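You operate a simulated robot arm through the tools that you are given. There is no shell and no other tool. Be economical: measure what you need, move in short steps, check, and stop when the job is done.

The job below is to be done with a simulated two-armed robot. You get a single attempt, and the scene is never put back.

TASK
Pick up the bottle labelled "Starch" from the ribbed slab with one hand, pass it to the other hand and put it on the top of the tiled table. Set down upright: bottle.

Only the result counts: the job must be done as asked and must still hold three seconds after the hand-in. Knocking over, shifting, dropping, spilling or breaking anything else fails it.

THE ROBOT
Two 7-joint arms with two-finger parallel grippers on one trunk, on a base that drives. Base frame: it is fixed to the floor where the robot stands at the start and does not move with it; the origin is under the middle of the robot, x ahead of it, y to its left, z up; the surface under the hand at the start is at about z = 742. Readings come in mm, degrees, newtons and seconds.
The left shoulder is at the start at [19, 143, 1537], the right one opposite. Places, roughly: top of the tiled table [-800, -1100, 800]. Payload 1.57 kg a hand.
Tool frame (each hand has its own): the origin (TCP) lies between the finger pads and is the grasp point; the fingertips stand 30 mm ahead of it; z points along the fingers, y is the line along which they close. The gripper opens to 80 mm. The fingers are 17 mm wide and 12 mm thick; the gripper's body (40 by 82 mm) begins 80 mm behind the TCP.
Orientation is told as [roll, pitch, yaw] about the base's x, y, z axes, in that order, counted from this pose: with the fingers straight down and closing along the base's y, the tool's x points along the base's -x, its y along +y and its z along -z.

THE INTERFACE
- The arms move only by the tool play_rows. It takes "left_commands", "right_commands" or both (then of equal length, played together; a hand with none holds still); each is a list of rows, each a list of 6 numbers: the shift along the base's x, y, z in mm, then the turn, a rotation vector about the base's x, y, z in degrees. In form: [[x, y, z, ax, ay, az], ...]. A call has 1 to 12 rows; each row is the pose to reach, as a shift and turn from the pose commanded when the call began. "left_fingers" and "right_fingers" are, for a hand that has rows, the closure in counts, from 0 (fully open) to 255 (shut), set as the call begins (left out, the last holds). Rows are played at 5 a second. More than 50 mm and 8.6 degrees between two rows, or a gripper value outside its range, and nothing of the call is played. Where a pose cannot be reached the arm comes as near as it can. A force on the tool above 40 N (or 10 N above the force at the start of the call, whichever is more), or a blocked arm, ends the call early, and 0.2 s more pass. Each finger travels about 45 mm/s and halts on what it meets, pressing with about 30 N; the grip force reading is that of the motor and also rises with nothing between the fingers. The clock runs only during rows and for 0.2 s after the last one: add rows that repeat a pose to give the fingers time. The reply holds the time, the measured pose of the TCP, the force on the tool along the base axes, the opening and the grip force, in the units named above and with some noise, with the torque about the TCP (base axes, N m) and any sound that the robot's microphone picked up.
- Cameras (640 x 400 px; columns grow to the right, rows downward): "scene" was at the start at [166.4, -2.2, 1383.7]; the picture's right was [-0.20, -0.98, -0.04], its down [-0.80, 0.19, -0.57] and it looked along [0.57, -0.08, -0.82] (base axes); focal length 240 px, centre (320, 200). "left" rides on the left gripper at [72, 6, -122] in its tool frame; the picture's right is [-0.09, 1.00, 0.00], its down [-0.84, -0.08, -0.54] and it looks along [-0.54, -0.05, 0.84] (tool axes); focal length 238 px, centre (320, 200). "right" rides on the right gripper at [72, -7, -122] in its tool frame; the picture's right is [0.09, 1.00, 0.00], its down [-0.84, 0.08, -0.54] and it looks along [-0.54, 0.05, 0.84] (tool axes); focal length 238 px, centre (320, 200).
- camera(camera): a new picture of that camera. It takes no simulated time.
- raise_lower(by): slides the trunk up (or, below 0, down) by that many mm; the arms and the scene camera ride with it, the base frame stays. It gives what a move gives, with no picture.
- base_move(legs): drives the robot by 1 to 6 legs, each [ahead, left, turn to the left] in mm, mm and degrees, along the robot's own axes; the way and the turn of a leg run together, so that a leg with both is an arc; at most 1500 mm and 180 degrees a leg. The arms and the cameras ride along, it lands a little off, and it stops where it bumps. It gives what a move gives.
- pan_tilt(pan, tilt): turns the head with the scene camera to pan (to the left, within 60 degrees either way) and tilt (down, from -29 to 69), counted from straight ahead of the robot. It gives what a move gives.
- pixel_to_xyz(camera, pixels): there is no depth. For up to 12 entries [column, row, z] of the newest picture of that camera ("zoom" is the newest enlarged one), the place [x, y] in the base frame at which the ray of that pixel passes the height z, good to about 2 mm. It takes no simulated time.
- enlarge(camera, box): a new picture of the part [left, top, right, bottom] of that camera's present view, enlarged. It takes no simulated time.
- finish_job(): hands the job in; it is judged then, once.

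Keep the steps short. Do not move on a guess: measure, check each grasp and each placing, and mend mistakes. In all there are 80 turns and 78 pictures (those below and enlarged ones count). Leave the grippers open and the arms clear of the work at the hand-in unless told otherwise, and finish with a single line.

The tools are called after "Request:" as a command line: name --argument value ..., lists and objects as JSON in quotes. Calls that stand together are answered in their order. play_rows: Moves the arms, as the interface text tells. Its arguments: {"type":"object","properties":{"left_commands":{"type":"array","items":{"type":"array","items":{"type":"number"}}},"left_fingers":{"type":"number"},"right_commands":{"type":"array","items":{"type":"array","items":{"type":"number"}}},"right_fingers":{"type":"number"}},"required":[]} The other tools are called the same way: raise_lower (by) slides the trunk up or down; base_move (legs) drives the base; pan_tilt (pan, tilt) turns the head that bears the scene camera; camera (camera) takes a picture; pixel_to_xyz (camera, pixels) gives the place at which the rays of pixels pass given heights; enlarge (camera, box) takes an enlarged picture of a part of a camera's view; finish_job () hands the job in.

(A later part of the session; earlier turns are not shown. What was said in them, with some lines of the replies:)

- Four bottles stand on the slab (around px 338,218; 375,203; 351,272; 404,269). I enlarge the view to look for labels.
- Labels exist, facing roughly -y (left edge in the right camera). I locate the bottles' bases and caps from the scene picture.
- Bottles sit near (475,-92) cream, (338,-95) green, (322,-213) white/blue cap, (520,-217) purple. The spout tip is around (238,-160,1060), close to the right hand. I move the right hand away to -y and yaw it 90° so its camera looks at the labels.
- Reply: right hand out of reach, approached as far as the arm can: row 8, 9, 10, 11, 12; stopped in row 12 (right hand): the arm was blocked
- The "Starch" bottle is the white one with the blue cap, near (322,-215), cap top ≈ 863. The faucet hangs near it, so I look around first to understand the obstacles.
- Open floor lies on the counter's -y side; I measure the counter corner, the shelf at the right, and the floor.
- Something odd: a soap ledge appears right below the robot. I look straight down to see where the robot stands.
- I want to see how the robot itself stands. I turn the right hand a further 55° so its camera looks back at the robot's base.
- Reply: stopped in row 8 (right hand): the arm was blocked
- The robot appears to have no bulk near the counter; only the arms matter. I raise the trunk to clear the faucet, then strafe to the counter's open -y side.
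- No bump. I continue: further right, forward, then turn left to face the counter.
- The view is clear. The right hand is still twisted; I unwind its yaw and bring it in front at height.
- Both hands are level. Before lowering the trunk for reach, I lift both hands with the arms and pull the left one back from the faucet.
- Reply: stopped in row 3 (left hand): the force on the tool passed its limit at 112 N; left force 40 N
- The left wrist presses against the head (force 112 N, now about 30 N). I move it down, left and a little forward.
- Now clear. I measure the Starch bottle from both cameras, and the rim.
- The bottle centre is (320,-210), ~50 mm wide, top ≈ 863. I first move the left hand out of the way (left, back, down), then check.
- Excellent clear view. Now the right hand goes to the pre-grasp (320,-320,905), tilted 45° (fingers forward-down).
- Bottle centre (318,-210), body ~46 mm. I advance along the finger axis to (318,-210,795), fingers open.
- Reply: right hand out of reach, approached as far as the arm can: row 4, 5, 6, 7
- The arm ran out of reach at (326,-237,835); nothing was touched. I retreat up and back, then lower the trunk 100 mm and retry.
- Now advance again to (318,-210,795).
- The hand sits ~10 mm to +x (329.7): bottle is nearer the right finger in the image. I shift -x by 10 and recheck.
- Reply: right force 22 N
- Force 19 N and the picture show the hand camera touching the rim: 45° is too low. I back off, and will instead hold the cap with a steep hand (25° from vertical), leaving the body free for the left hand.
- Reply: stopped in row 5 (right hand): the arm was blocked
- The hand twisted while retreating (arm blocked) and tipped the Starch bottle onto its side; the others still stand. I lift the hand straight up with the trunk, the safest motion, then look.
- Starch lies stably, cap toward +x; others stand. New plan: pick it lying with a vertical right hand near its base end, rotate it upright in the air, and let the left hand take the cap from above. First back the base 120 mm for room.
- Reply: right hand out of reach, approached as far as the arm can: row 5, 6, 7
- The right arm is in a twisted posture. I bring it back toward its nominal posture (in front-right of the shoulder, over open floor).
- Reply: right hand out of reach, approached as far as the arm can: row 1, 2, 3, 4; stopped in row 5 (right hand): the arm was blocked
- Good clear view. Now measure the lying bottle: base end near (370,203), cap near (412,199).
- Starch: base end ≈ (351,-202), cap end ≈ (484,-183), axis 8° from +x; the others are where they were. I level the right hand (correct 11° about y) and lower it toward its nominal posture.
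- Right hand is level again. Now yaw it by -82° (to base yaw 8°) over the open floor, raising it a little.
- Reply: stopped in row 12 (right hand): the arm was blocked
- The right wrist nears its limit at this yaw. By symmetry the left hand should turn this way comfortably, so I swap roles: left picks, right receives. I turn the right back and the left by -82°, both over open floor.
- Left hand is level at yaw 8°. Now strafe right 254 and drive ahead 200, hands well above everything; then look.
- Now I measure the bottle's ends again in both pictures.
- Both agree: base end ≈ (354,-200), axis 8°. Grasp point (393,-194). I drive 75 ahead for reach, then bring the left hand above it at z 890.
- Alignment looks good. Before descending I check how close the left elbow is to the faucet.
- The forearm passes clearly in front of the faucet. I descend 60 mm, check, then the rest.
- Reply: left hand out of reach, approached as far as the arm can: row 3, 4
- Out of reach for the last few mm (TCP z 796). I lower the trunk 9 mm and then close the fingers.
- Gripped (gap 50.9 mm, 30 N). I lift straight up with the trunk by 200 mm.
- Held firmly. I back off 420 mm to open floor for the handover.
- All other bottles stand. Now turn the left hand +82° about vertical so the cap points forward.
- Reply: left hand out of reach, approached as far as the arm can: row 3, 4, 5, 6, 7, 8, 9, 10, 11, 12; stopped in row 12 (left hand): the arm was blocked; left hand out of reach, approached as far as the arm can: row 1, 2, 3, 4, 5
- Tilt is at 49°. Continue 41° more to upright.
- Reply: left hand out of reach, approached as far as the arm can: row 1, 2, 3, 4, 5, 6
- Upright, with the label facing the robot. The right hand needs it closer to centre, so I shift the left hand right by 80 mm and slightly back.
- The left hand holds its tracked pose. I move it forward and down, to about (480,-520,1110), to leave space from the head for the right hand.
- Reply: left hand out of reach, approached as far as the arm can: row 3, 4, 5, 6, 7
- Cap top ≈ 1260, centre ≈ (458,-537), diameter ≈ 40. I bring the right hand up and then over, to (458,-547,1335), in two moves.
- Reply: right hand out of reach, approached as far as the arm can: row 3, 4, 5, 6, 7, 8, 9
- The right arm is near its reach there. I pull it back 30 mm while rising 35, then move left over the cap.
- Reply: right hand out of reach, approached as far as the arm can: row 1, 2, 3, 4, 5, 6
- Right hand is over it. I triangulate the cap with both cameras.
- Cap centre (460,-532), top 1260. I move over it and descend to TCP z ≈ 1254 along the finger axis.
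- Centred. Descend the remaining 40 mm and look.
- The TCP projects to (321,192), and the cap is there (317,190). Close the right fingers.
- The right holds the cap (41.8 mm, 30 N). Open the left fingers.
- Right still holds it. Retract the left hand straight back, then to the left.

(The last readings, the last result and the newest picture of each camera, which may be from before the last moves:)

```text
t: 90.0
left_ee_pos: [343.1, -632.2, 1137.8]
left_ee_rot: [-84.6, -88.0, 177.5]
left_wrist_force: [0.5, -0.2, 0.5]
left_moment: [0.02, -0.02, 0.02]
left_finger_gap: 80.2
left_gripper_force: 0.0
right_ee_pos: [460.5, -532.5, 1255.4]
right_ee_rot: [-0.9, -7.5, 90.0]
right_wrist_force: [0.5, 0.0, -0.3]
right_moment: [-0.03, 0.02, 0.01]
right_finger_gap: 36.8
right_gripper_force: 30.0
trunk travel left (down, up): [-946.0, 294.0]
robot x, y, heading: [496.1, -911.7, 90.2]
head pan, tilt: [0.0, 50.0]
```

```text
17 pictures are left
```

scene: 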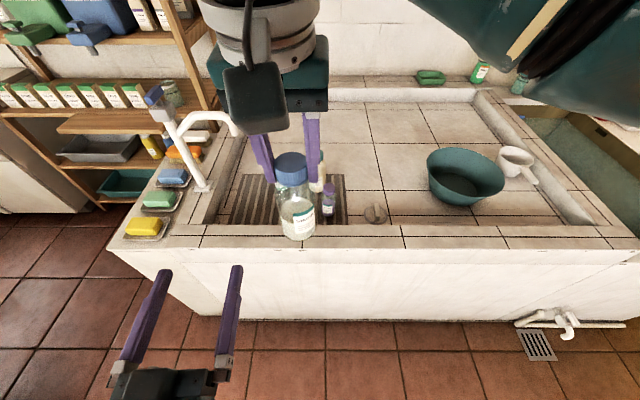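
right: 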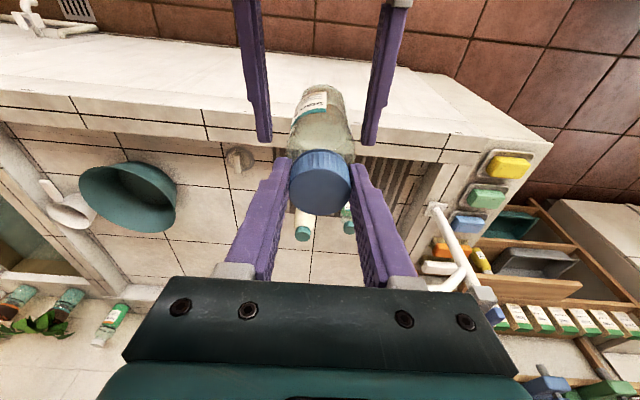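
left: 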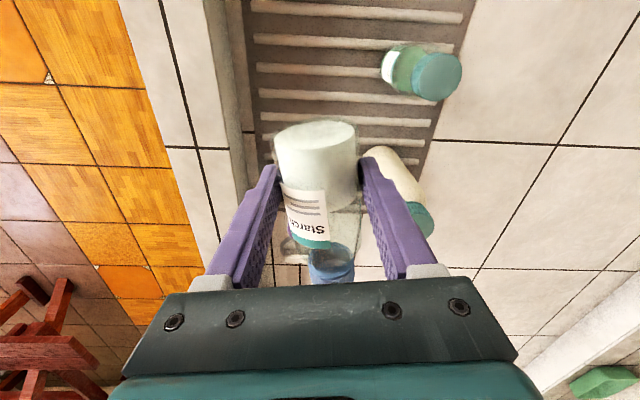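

Handover done; the bottle hangs upright from the right hand. Turn left 90° to face -x and look for the tiled table.

Request:
base_move --legs '[[-100, 0, 0], [0, 0, 90]]'

Request:
pan_tilt --pan -10 --tilt 30

Request:
camera --camera "scene"

```text
t: 95.0
left_ee_pos: [213.8, -1156.9, 1139.3]
left_ee_rot: [-84.7, -87.9, -93.2]
left_wrist_force: [1.1, -0.4, 0.6]
left_moment: [0.04, 0.0, -0.03]
left_finger_gap: 79.8
left_gripper_force: 0.1
right_ee_pos: [114.8, -1038.0, 1254.4]
right_ee_rot: [-0.9, -7.6, 179.1]
right_wrist_force: [0.2, -0.3, 0.5]
right_moment: [0.0, 0.01, 0.02]
right_finger_gap: 36.4
right_gripper_force: 30.3
trunk travel left (down, up): [-946.0, 294.0]
robot x, y, heading: [494.1, -1009.8, 179.5]
head pan, tilt: [0.0, 50.0]
```

```text
t: 95.8
left_ee_pos: [214.8, -1155.2, 1138.2]
left_ee_rot: [-84.5, -88.0, -93.3]
left_wrist_force: [0.0, 0.3, -0.7]
left_moment: [0.0, 0.0, 0.0]
left_finger_gap: 79.8
left_gripper_force: 0.0
right_ee_pos: [116.4, -1038.8, 1254.5]
right_ee_rot: [-1.0, -7.5, 179.1]
right_wrist_force: [-0.2, 0.8, 0.0]
right_moment: [0.03, -0.03, 0.0]
right_finger_gap: 37.0
right_gripper_force: 29.5
trunk travel left (down, up): [-946.0, 294.0]
robot x, y, heading: [495.0, -1008.2, 179.4]
head pan, tilt: [-10.0, 30.0]
```

```text
16 pictures are left
```

scene: 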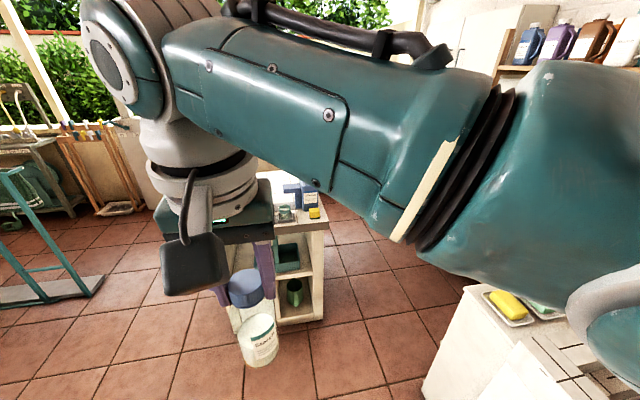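

The arm blocks the view. I bring the right hand toward its nominal spot (right, back, lower) and look again.

Request:
play_rows --right_commands '[[15, 20, -10, 0, 0, 0], [30, 40, -25, 0, 0, 0], [45, 60, -40, 0, 0, 0], [60, 80, -60, 0, 0, 0], [75, 100, -80, 0, 0, 0], [90, 120, -100, 0, 0, 0], [105, 145, -120, 0, 0, 0], [120, 170, -140, 0, 0, 0], [130, 190, -160, 0, 0, 0], [130, 190, -160, 0, 0, 0]]'

Request:
pan_tilt --pan 0 --tilt 35

Request:
camera --camera "scene"

```text
t: 98.0
left_ee_pos: [213.9, -1155.9, 1139.2]
left_ee_rot: [-84.7, -88.0, -93.2]
left_wrist_force: [0.5, -0.4, 0.7]
left_moment: [0.02, 0.02, 0.03]
left_finger_gap: 79.9
left_gripper_force: 0.0
right_ee_pos: [245.1, -843.9, 1095.3]
right_ee_rot: [-0.9, -7.6, 179.1]
right_wrist_force: [0.8, 0.5, 0.0]
right_moment: [0.0, -0.01, 0.02]
right_finger_gap: 36.8
right_gripper_force: 29.7
trunk travel left (down, up): [-946.0, 294.0]
robot x, y, heading: [492.9, -1013.4, 179.3]
head pan, tilt: [-10.0, 30.0]
```

```text
t: 98.7
left_ee_pos: [213.8, -1157.5, 1139.4]
left_ee_rot: [-84.7, -88.1, -93.1]
left_wrist_force: [0.0, 0.3, -0.7]
left_moment: [-0.02, 0.01, -0.02]
left_finger_gap: 80.3
left_gripper_force: 0.0
right_ee_pos: [246.8, -844.3, 1093.8]
right_ee_rot: [-1.0, -7.5, 179.1]
right_wrist_force: [1.0, -0.5, -0.5]
right_moment: [0.02, 0.01, 0.04]
right_finger_gap: 36.7
right_gripper_force: 30.1
trunk travel left (down, up): [-946.0, 294.0]
robot x, y, heading: [491.2, -1007.6, 179.3]
head pan, tilt: [0.0, 35.0]
```

```text
15 pictures are left
```

scene: 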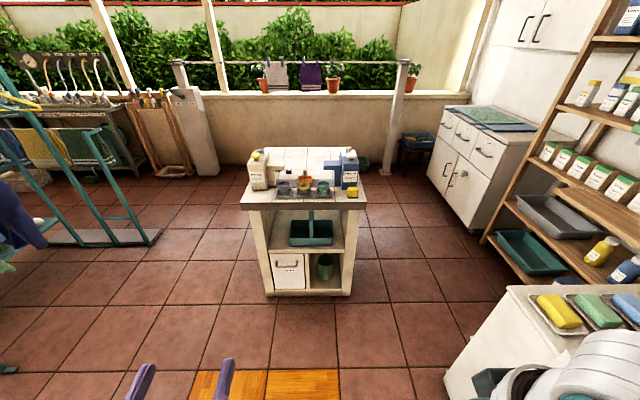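

I see the tiled table with objects on its near edge. I measure and enlarge it.

Request:
pixel_to_xyz --camera "scene" --pixels '[[240, 205, 800], [366, 205, 800], [263, 150, 800], [342, 150, 800], [305, 165, 800], [260, 188, 800], [349, 188, 800], [322, 193, 800], [305, 190, 800], [352, 197, 800]]'

Request:
enlarge --camera "scene" --box '[225, 135, 385, 235]'

```text
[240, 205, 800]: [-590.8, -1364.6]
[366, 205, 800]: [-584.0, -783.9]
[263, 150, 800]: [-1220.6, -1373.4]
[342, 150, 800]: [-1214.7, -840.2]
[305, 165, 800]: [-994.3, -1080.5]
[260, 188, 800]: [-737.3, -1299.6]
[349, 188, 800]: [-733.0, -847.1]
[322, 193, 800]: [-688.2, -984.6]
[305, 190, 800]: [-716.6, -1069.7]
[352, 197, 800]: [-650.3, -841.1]
```

```text
4.00 times, centred on (305, 185) of scene
```

zoom: 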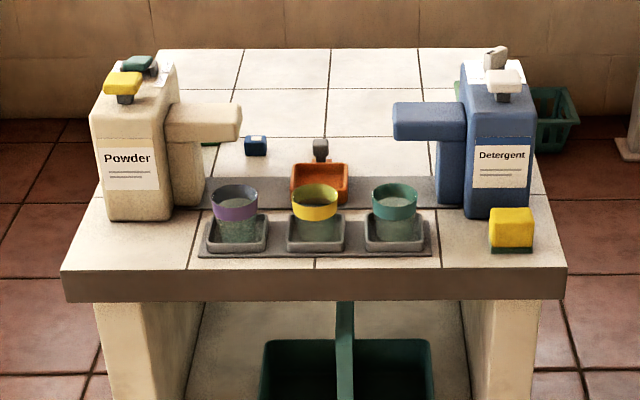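

Free tiles are behind the scoop and tray, around (-960,-1070). I raise the left hand 120 mm and the right 40 mm, then drive over in stages.

Request:
play_rows --left_commands '[[0, 0, 30, 0, 0, 0], [0, 0, 60, 0, 0, 0], [0, 0, 90, 0, 0, 0], [0, 0, 120, 0, 0, 0], [0, 0, 120, 0, 0, 0]]' --right_commands '[[0, 0, 10, 0, 0, 0], [0, 0, 20, 0, 0, 0], [0, 0, 30, 0, 0, 0], [0, 0, 40, 0, 0, 0], [0, 0, 40, 0, 0, 0]]'

Request:
base_move --legs '[[0, 160, 0.7], [750, 0, 0]]'

Request:
pan_tilt --pan -5 --tilt 50

Request:
camera --camera "scene"

```text
t: 99.9
left_ee_pos: [213.4, -1155.9, 1260.3]
left_ee_rot: [-83.7, -88.1, -94.2]
left_wrist_force: [0.0, -0.2, 0.3]
left_moment: [0.05, 0.0, 0.0]
left_finger_gap: 79.9
left_gripper_force: 0.1
right_ee_pos: [245.3, -847.8, 1136.1]
right_ee_rot: [-0.9, -7.6, 179.1]
right_wrist_force: [0.6, -0.1, 0.3]
right_moment: [-0.03, -0.02, -0.01]
right_finger_gap: 36.8
right_gripper_force: 29.8
trunk travel left (down, up): [-946.0, 294.0]
robot x, y, heading: [493.9, -1011.0, 179.4]
head pan, tilt: [0.0, 35.0]
```

```text
t: 105.0
left_ee_pos: [-542.3, -1316.7, 1259.3]
left_ee_rot: [-84.3, -87.9, -93.2]
left_wrist_force: [-0.7, -0.5, 0.1]
left_moment: [-0.02, 0.0, -0.02]
left_finger_gap: 79.9
left_gripper_force: 0.1
right_ee_pos: [-512.9, -1009.5, 1136.2]
right_ee_rot: [-0.9, -7.6, 179.6]
right_wrist_force: [0.1, -0.3, -0.3]
right_moment: [-0.02, -0.03, -0.01]
right_finger_gap: 36.6
right_gripper_force: 30.3
trunk travel left (down, up): [-946.0, 294.0]
robot x, y, heading: [-266.2, -1167.3, 179.6]
head pan, tilt: [0.0, 35.0]
```

```text
t: 105.8
left_ee_pos: [-543.9, -1317.5, 1259.0]
left_ee_rot: [-84.1, -88.0, -93.4]
left_wrist_force: [-0.3, 0.7, 0.6]
left_moment: [0.0, -0.01, 0.02]
left_finger_gap: 79.8
left_gripper_force: 0.0
right_ee_pos: [-513.0, -1008.5, 1136.7]
right_ee_rot: [-0.9, -7.6, 179.5]
right_wrist_force: [0.1, 1.7, -0.1]
right_moment: [0.01, 0.01, 0.01]
right_finger_gap: 36.5
right_gripper_force: 29.9
trunk travel left (down, up): [-946.0, 294.0]
robot x, y, heading: [-259.3, -1172.9, 179.8]
head pan, tilt: [-5.0, 50.0]
```

```text
13 pictures are left
```

scene: 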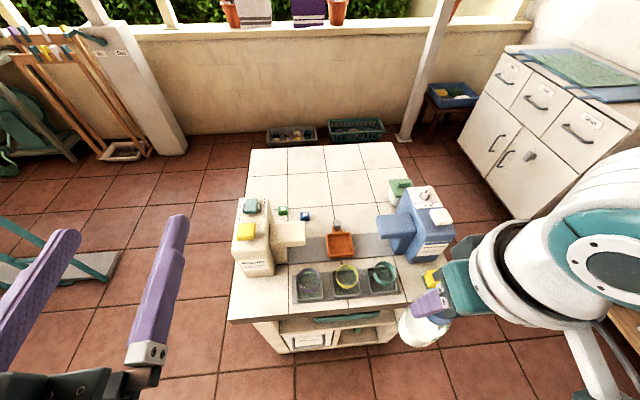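

Clear view. I measure the free area and nearby objects.

Request:
pixel_to_xyz --camera "scene" --pixels '[[335, 190, 800], [337, 222, 830], [337, 222, 800], [304, 216, 800], [250, 150, 800], [392, 143, 800], [228, 318, 800], [378, 228, 900], [306, 232, 900], [390, 200, 850], [335, 205, 800], [355, 195, 800]]'

```text
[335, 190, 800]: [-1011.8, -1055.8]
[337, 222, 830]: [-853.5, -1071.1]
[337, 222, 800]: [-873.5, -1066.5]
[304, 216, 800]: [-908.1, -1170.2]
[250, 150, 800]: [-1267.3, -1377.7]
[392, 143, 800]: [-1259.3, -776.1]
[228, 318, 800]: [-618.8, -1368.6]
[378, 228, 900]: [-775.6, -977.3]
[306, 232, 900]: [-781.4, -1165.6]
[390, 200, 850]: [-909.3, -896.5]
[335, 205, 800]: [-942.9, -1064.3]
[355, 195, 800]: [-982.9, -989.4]
```

Target spot: (-990,-1050). I shift the right hand 40 mm left and 30 up to pass between the jugs, then drive 400 ahead.

Request:
play_rows --right_commands '[[0, -14, 10, 0, 0, 0], [0, -28, 20, 0, 0, 0], [0, -42, 30, 0, 0, 0], [0, -42, 30, 0, 0, 0]]'

Request:
base_move --legs '[[400, 0, 0]]'

Request:
camera --camera "scene"

```text
t: 106.8
left_ee_pos: [-543.5, -1316.3, 1258.6]
left_ee_rot: [-84.1, -88.0, -93.2]
left_wrist_force: [-0.2, 1.3, -0.3]
left_moment: [-0.03, -0.03, -0.02]
left_finger_gap: 79.9
left_gripper_force: 0.0
right_ee_pos: [-512.9, -1052.9, 1167.2]
right_ee_rot: [-0.9, -7.7, 179.5]
right_wrist_force: [0.4, 0.0, 1.4]
right_moment: [-0.02, 0.01, 0.05]
right_finger_gap: 36.8
right_gripper_force: 30.4
trunk travel left (down, up): [-946.0, 294.0]
robot x, y, heading: [-264.6, -1169.0, 179.7]
head pan, tilt: [-5.0, 50.0]
```

```text
t: 109.3
left_ee_pos: [-931.8, -1311.9, 1258.8]
left_ee_rot: [-83.7, -88.0, -94.1]
left_wrist_force: [-0.3, 0.9, 0.0]
left_moment: [-0.01, 0.0, 0.01]
left_finger_gap: 80.2
left_gripper_force: 0.0
right_ee_pos: [-899.5, -1048.5, 1166.2]
right_ee_rot: [-0.9, -7.4, 179.4]
right_wrist_force: [0.2, -0.2, -0.2]
right_moment: [0.01, 0.02, 0.01]
right_finger_gap: 37.0
right_gripper_force: 30.3
trunk travel left (down, up): [-946.0, 294.0]
robot x, y, heading: [-654.4, -1171.9, 179.4]
head pan, tilt: [-5.0, 50.0]
```

```text
12 pictures are left
```

scene: 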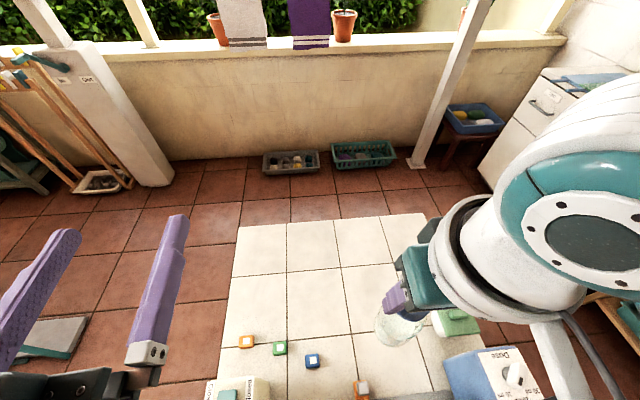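

No bump. I move the right hand over (-985,-1050) and lower to z 1000.

Request:
play_rows --right_commands '[[-20, 0, 0, 0, 0, 0], [-40, 0, -10, 0, 0, 0], [-60, 0, -25, 0, 0, 0], [-80, 0, -45, 0, 0, 0], [-88, 0, -70, 0, 0, 0], [-88, 0, -95, 0, 0, 0], [-88, 0, -120, 0, 0, 0], [-88, 0, -145, 0, 0, 0], [-88, 0, -165, 0, 0, 0], [-88, 0, -165, 0, 0, 0]]'

Request:
camera --camera "scene"

Request:
camera --camera "right"

```text
t: 111.5
left_ee_pos: [-931.8, -1312.4, 1258.9]
left_ee_rot: [-83.8, -88.1, -94.1]
left_wrist_force: [0.3, 0.1, -0.1]
left_moment: [0.0, 0.0, -0.02]
left_finger_gap: 80.0
left_gripper_force: 0.0
right_ee_pos: [-980.6, -1047.4, 1006.2]
right_ee_rot: [-0.9, -7.6, 179.3]
right_wrist_force: [-1.0, 0.4, -0.7]
right_moment: [0.01, 0.03, -0.02]
right_finger_gap: 36.7
right_gripper_force: 30.0
right hand out of reach, approached as far as the arm can: row 9, 10
trunk travel left (down, up): [-946.0, 294.0]
robot x, y, heading: [-650.4, -1167.3, 179.6]
head pan, tilt: [-5.0, 50.0]
```

```text
11 pictures are left
```

scene: 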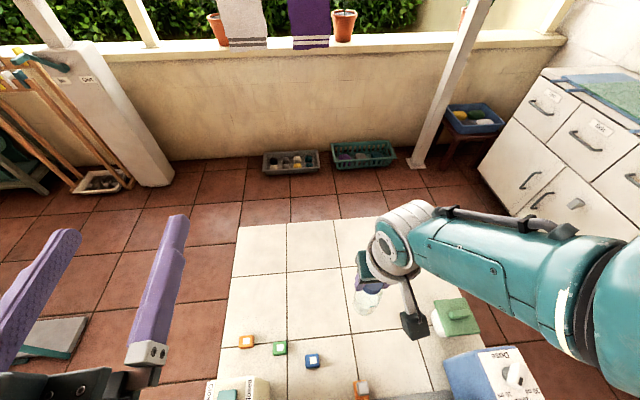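

```text
10 pictures are left
```

right: 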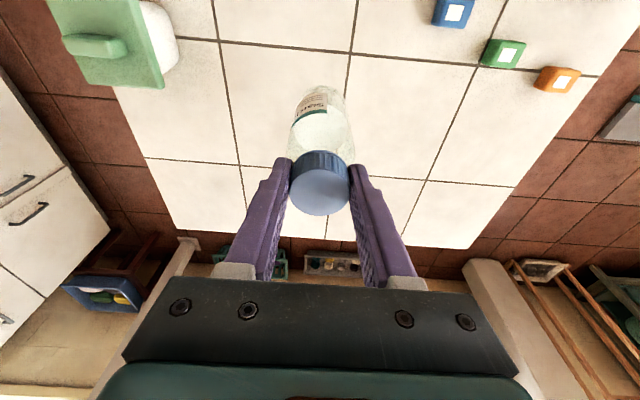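

Reach limit at z 1006, bottle bottom about 80 mm above the table. I lower the trunk 60 mm, then use the arm for the final slow descent.

Request:
raise_lower --by -60

Request:
play_rows --right_commands '[[10, 0, 0, 0, 0, 0], [20, 0, -3, 0, 0, 0], [25, 0, -6, 0, 0, 0], [25, 0, -10, 0, 0, 0], [25, 0, -10, 0, 0, 0]]'

Request:
camera --camera "scene"

Request:
camera --camera "right"

```text
t: 112.5
left_ee_pos: [-931.4, -1312.1, 1198.6]
left_ee_rot: [-83.8, -88.1, -94.1]
left_wrist_force: [1.1, -1.1, 0.2]
left_moment: [-0.01, 0.01, 0.02]
left_finger_gap: 80.0
left_gripper_force: 0.0
right_ee_pos: [-982.0, -1047.9, 947.0]
right_ee_rot: [-0.9, -7.6, 179.4]
right_wrist_force: [-0.1, -1.3, 0.7]
right_moment: [0.01, 0.01, -0.01]
right_finger_gap: 36.6
right_gripper_force: 30.0
trunk travel left (down, up): [-886.0, 354.0]
robot x, y, heading: [-655.4, -1168.2, 179.4]
head pan, tilt: [-5.0, 50.0]
```

```text
t: 113.7
left_ee_pos: [-931.0, -1312.2, 1198.8]
left_ee_rot: [-83.7, -87.9, -94.1]
left_wrist_force: [0.3, -0.2, -0.5]
left_moment: [-0.01, 0.01, 0.01]
left_finger_gap: 80.1
left_gripper_force: 0.1
right_ee_pos: [-954.5, -1047.1, 936.5]
right_ee_rot: [-0.9, -7.5, 179.1]
right_wrist_force: [-0.6, 0.7, -0.7]
right_moment: [-0.04, 0.01, -0.04]
right_finger_gap: 36.6
right_gripper_force: 30.1
trunk travel left (down, up): [-886.0, 354.0]
robot x, y, heading: [-651.2, -1166.7, 179.8]
head pan, tilt: [-5.0, 50.0]
```

```text
9 pictures are left
```

scene: 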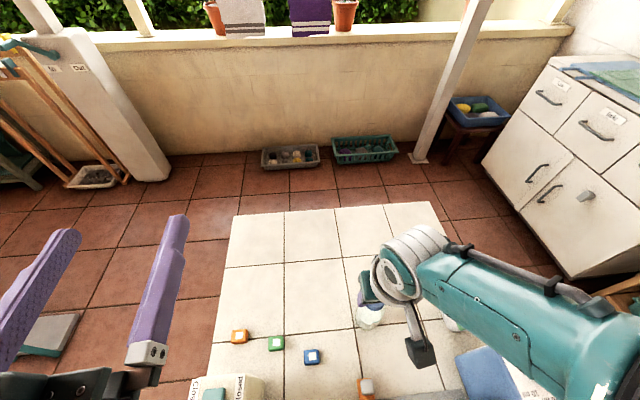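

```text
8 pictures are left
```

right: 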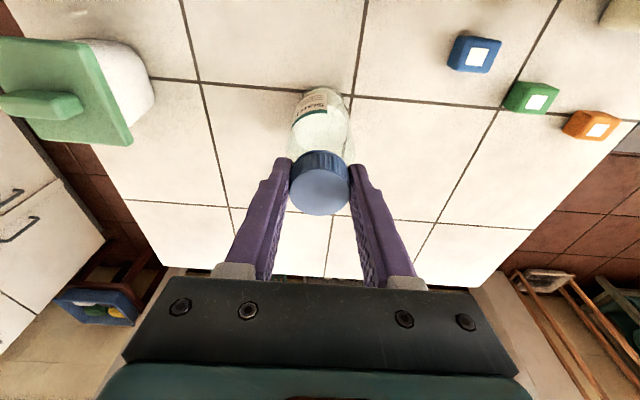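

Descend 9 mm and read the force.

Request:
play_rows --right_commands '[[0, 0, -3, 0, 0, 0], [0, 0, -6, 0, 0, 0], [0, 0, -9, 0, 0, 0], [0, 0, -9, 0, 0, 0]]'

```text
t: 114.9
left_ee_pos: [-930.5, -1312.4, 1198.5]
left_ee_rot: [-83.5, -87.9, -94.5]
left_wrist_force: [0.5, 0.1, -0.7]
left_moment: [-0.01, 0.0, -0.01]
left_finger_gap: 79.9
left_gripper_force: 0.1
right_ee_pos: [-958.4, -1047.9, 930.5]
right_ee_rot: [-1.0, -7.8, 179.3]
right_wrist_force: [8.2, 0.8, 31.9]
right_moment: [0.01, -0.45, 0.0]
right_finger_gap: 36.8
right_gripper_force: 30.4
trunk travel left (down, up): [-886.0, 354.0]
robot x, y, heading: [-653.4, -1165.3, 179.5]
head pan, tilt: [-5.0, 50.0]
stopped in row 4 (right hand): the force on the tool passed its limit at 41 N (the readings are from after the stop); the commanded pose is now the measured one
```

Contact: 32 N upward. I ease up 2 mm to relax the press and look.

Request:
play_rows --right_commands '[[0, 0, 2, 0, 0, 0], [0, 0, 2, 0, 0, 0]]'

Request:
enlarge --camera "right" --box '[240, 60, 400, 230]'

```text
t: 115.5
left_ee_pos: [-930.7, -1311.6, 1199.2]
left_ee_rot: [-83.5, -87.9, -94.2]
left_wrist_force: [0.1, 0.0, -0.1]
left_moment: [0.0, -0.02, -0.02]
left_finger_gap: 80.1
left_gripper_force: 0.0
right_ee_pos: [-956.5, -1047.8, 931.8]
right_ee_rot: [-1.0, -7.7, 179.3]
right_wrist_force: [0.8, 0.6, 0.7]
right_moment: [0.03, 0.03, 0.0]
right_finger_gap: 37.0
right_gripper_force: 29.9
trunk travel left (down, up): [-886.0, 354.0]
robot x, y, heading: [-651.5, -1169.5, 179.3]
head pan, tilt: [-5.0, 50.0]
```

```text
2.35 times, centred on (320, 145) of right
```

zoom: 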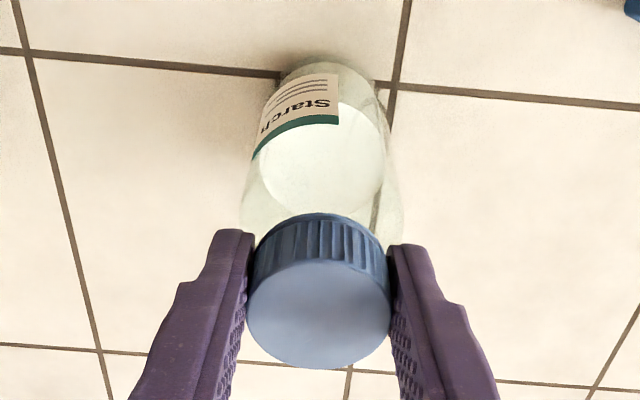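

Force is near zero, bottle ~1 mm from or just on the table. I lower 1 mm and then open the fingers.

Request:
play_rows --right_commands '[[0, 0, -1, 0, 0, 0], [0, 0, -1, 0, 0, 0]]'

Request:
play_rows --right_commands '[[0, 0, 0, 0, 0, 0], [0, 0, 0, 0, 0, 0], [0, 0, 0, 0, 0, 0], [0, 0, 0, 0, 0, 0], [0, 0, 0, 0, 0, 0], [0, 0, 0, 0, 0, 0]]' --right_fingers 0

Request:
camera --camera "right"

```text
t: 116.1
left_ee_pos: [-931.8, -1312.3, 1199.8]
left_ee_rot: [-83.6, -88.1, -94.2]
left_wrist_force: [-0.2, 0.1, -0.5]
left_moment: [0.02, 0.02, -0.03]
left_finger_gap: 79.9
left_gripper_force: 0.0
right_ee_pos: [-956.1, -1048.5, 931.7]
right_ee_rot: [-0.9, -7.7, 179.3]
right_wrist_force: [-0.5, 0.6, 0.9]
right_moment: [-0.02, -0.05, 0.02]
right_finger_gap: 37.0
right_gripper_force: 30.5
trunk travel left (down, up): [-886.0, 354.0]
robot x, y, heading: [-655.4, -1167.6, 179.5]
head pan, tilt: [-5.0, 50.0]
```

```text
t: 117.5
left_ee_pos: [-930.2, -1311.7, 1198.7]
left_ee_rot: [-83.6, -88.0, -94.2]
left_wrist_force: [0.6, 0.2, -0.5]
left_moment: [0.0, -0.02, -0.02]
left_finger_gap: 80.0
left_gripper_force: 0.0
right_ee_pos: [-956.8, -1048.4, 931.3]
right_ee_rot: [-0.8, -7.7, 179.3]
right_wrist_force: [-0.9, -0.2, -0.7]
right_moment: [0.01, -0.04, 0.02]
right_finger_gap: 79.8
right_gripper_force: 0.0
trunk travel left (down, up): [-886.0, 354.0]
robot x, y, heading: [-653.0, -1167.4, 179.4]
head pan, tilt: [-5.0, 50.0]
```

```text
6 pictures are left
```

right: 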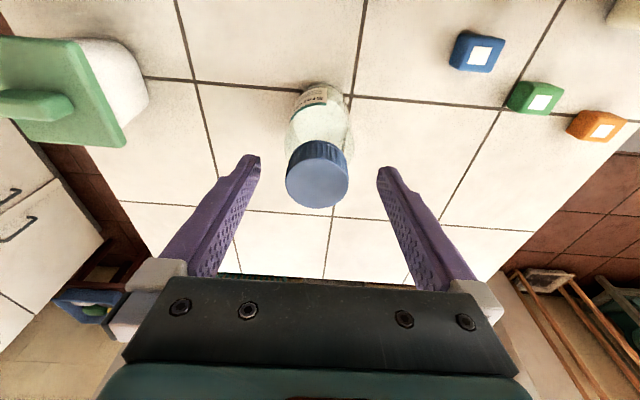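

It stands upright, fingers clear. I lift both arms straight up with the trunk and back the base away.

Request:
raise_lower --by 200

Request:
base_move --legs '[[-400, 0, 0]]'

Request:
camera --camera "scene"

```text
t: 119.6
left_ee_pos: [-931.6, -1313.7, 1399.1]
left_ee_rot: [-83.7, -88.0, -94.1]
left_wrist_force: [0.1, 0.5, 0.5]
left_moment: [-0.04, -0.02, 0.0]
left_finger_gap: 80.1
left_gripper_force: 0.1
right_ee_pos: [-956.1, -1047.7, 1132.1]
right_ee_rot: [-0.9, -7.7, 179.4]
right_wrist_force: [0.2, -0.3, 0.0]
right_moment: [0.0, 0.03, 0.0]
right_finger_gap: 80.1
right_gripper_force: 0.0
trunk travel left (down, up): [-1086.0, 154.0]
robot x, y, heading: [-651.3, -1169.1, 179.5]
head pan, tilt: [-5.0, 50.0]
```

```text
t: 122.2
left_ee_pos: [-518.7, -1317.5, 1399.7]
left_ee_rot: [-84.1, -88.0, -93.6]
left_wrist_force: [-0.3, -0.8, -0.3]
left_moment: [0.02, 0.03, 0.01]
left_finger_gap: 80.1
left_gripper_force: 0.0
right_ee_pos: [-544.1, -1052.7, 1131.6]
right_ee_rot: [-0.9, -7.8, 179.4]
right_wrist_force: [0.7, 0.6, -0.2]
right_moment: [0.02, -0.03, 0.05]
right_finger_gap: 80.1
right_gripper_force: 0.0
trunk travel left (down, up): [-1086.0, 154.0]
robot x, y, heading: [-236.3, -1170.1, 179.6]
head pan, tilt: [-5.0, 50.0]
```

```text
5 pictures are left
```

scene: 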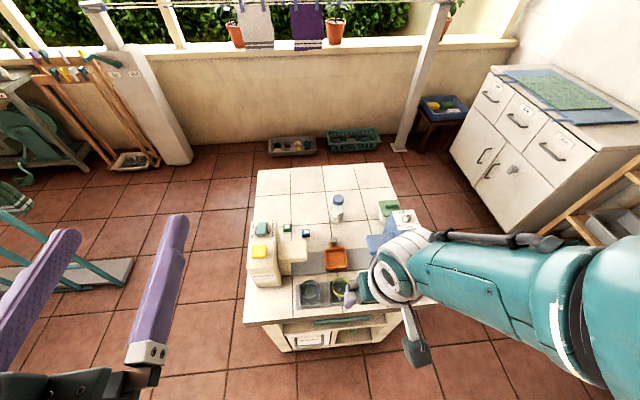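

The Starch bottle stands upright at (337,207) on the tiled top and everything else there is unmoved. The grippers are open and the arms are clear, so I hand it in.

Request:
finish_job

```text
The job is handed in.
```

The Starch bottle went from the left hand to the right and now stands upright on the tiled table; I did tip it over on the slab before picking it up, but nothing else was knocked or shifted.
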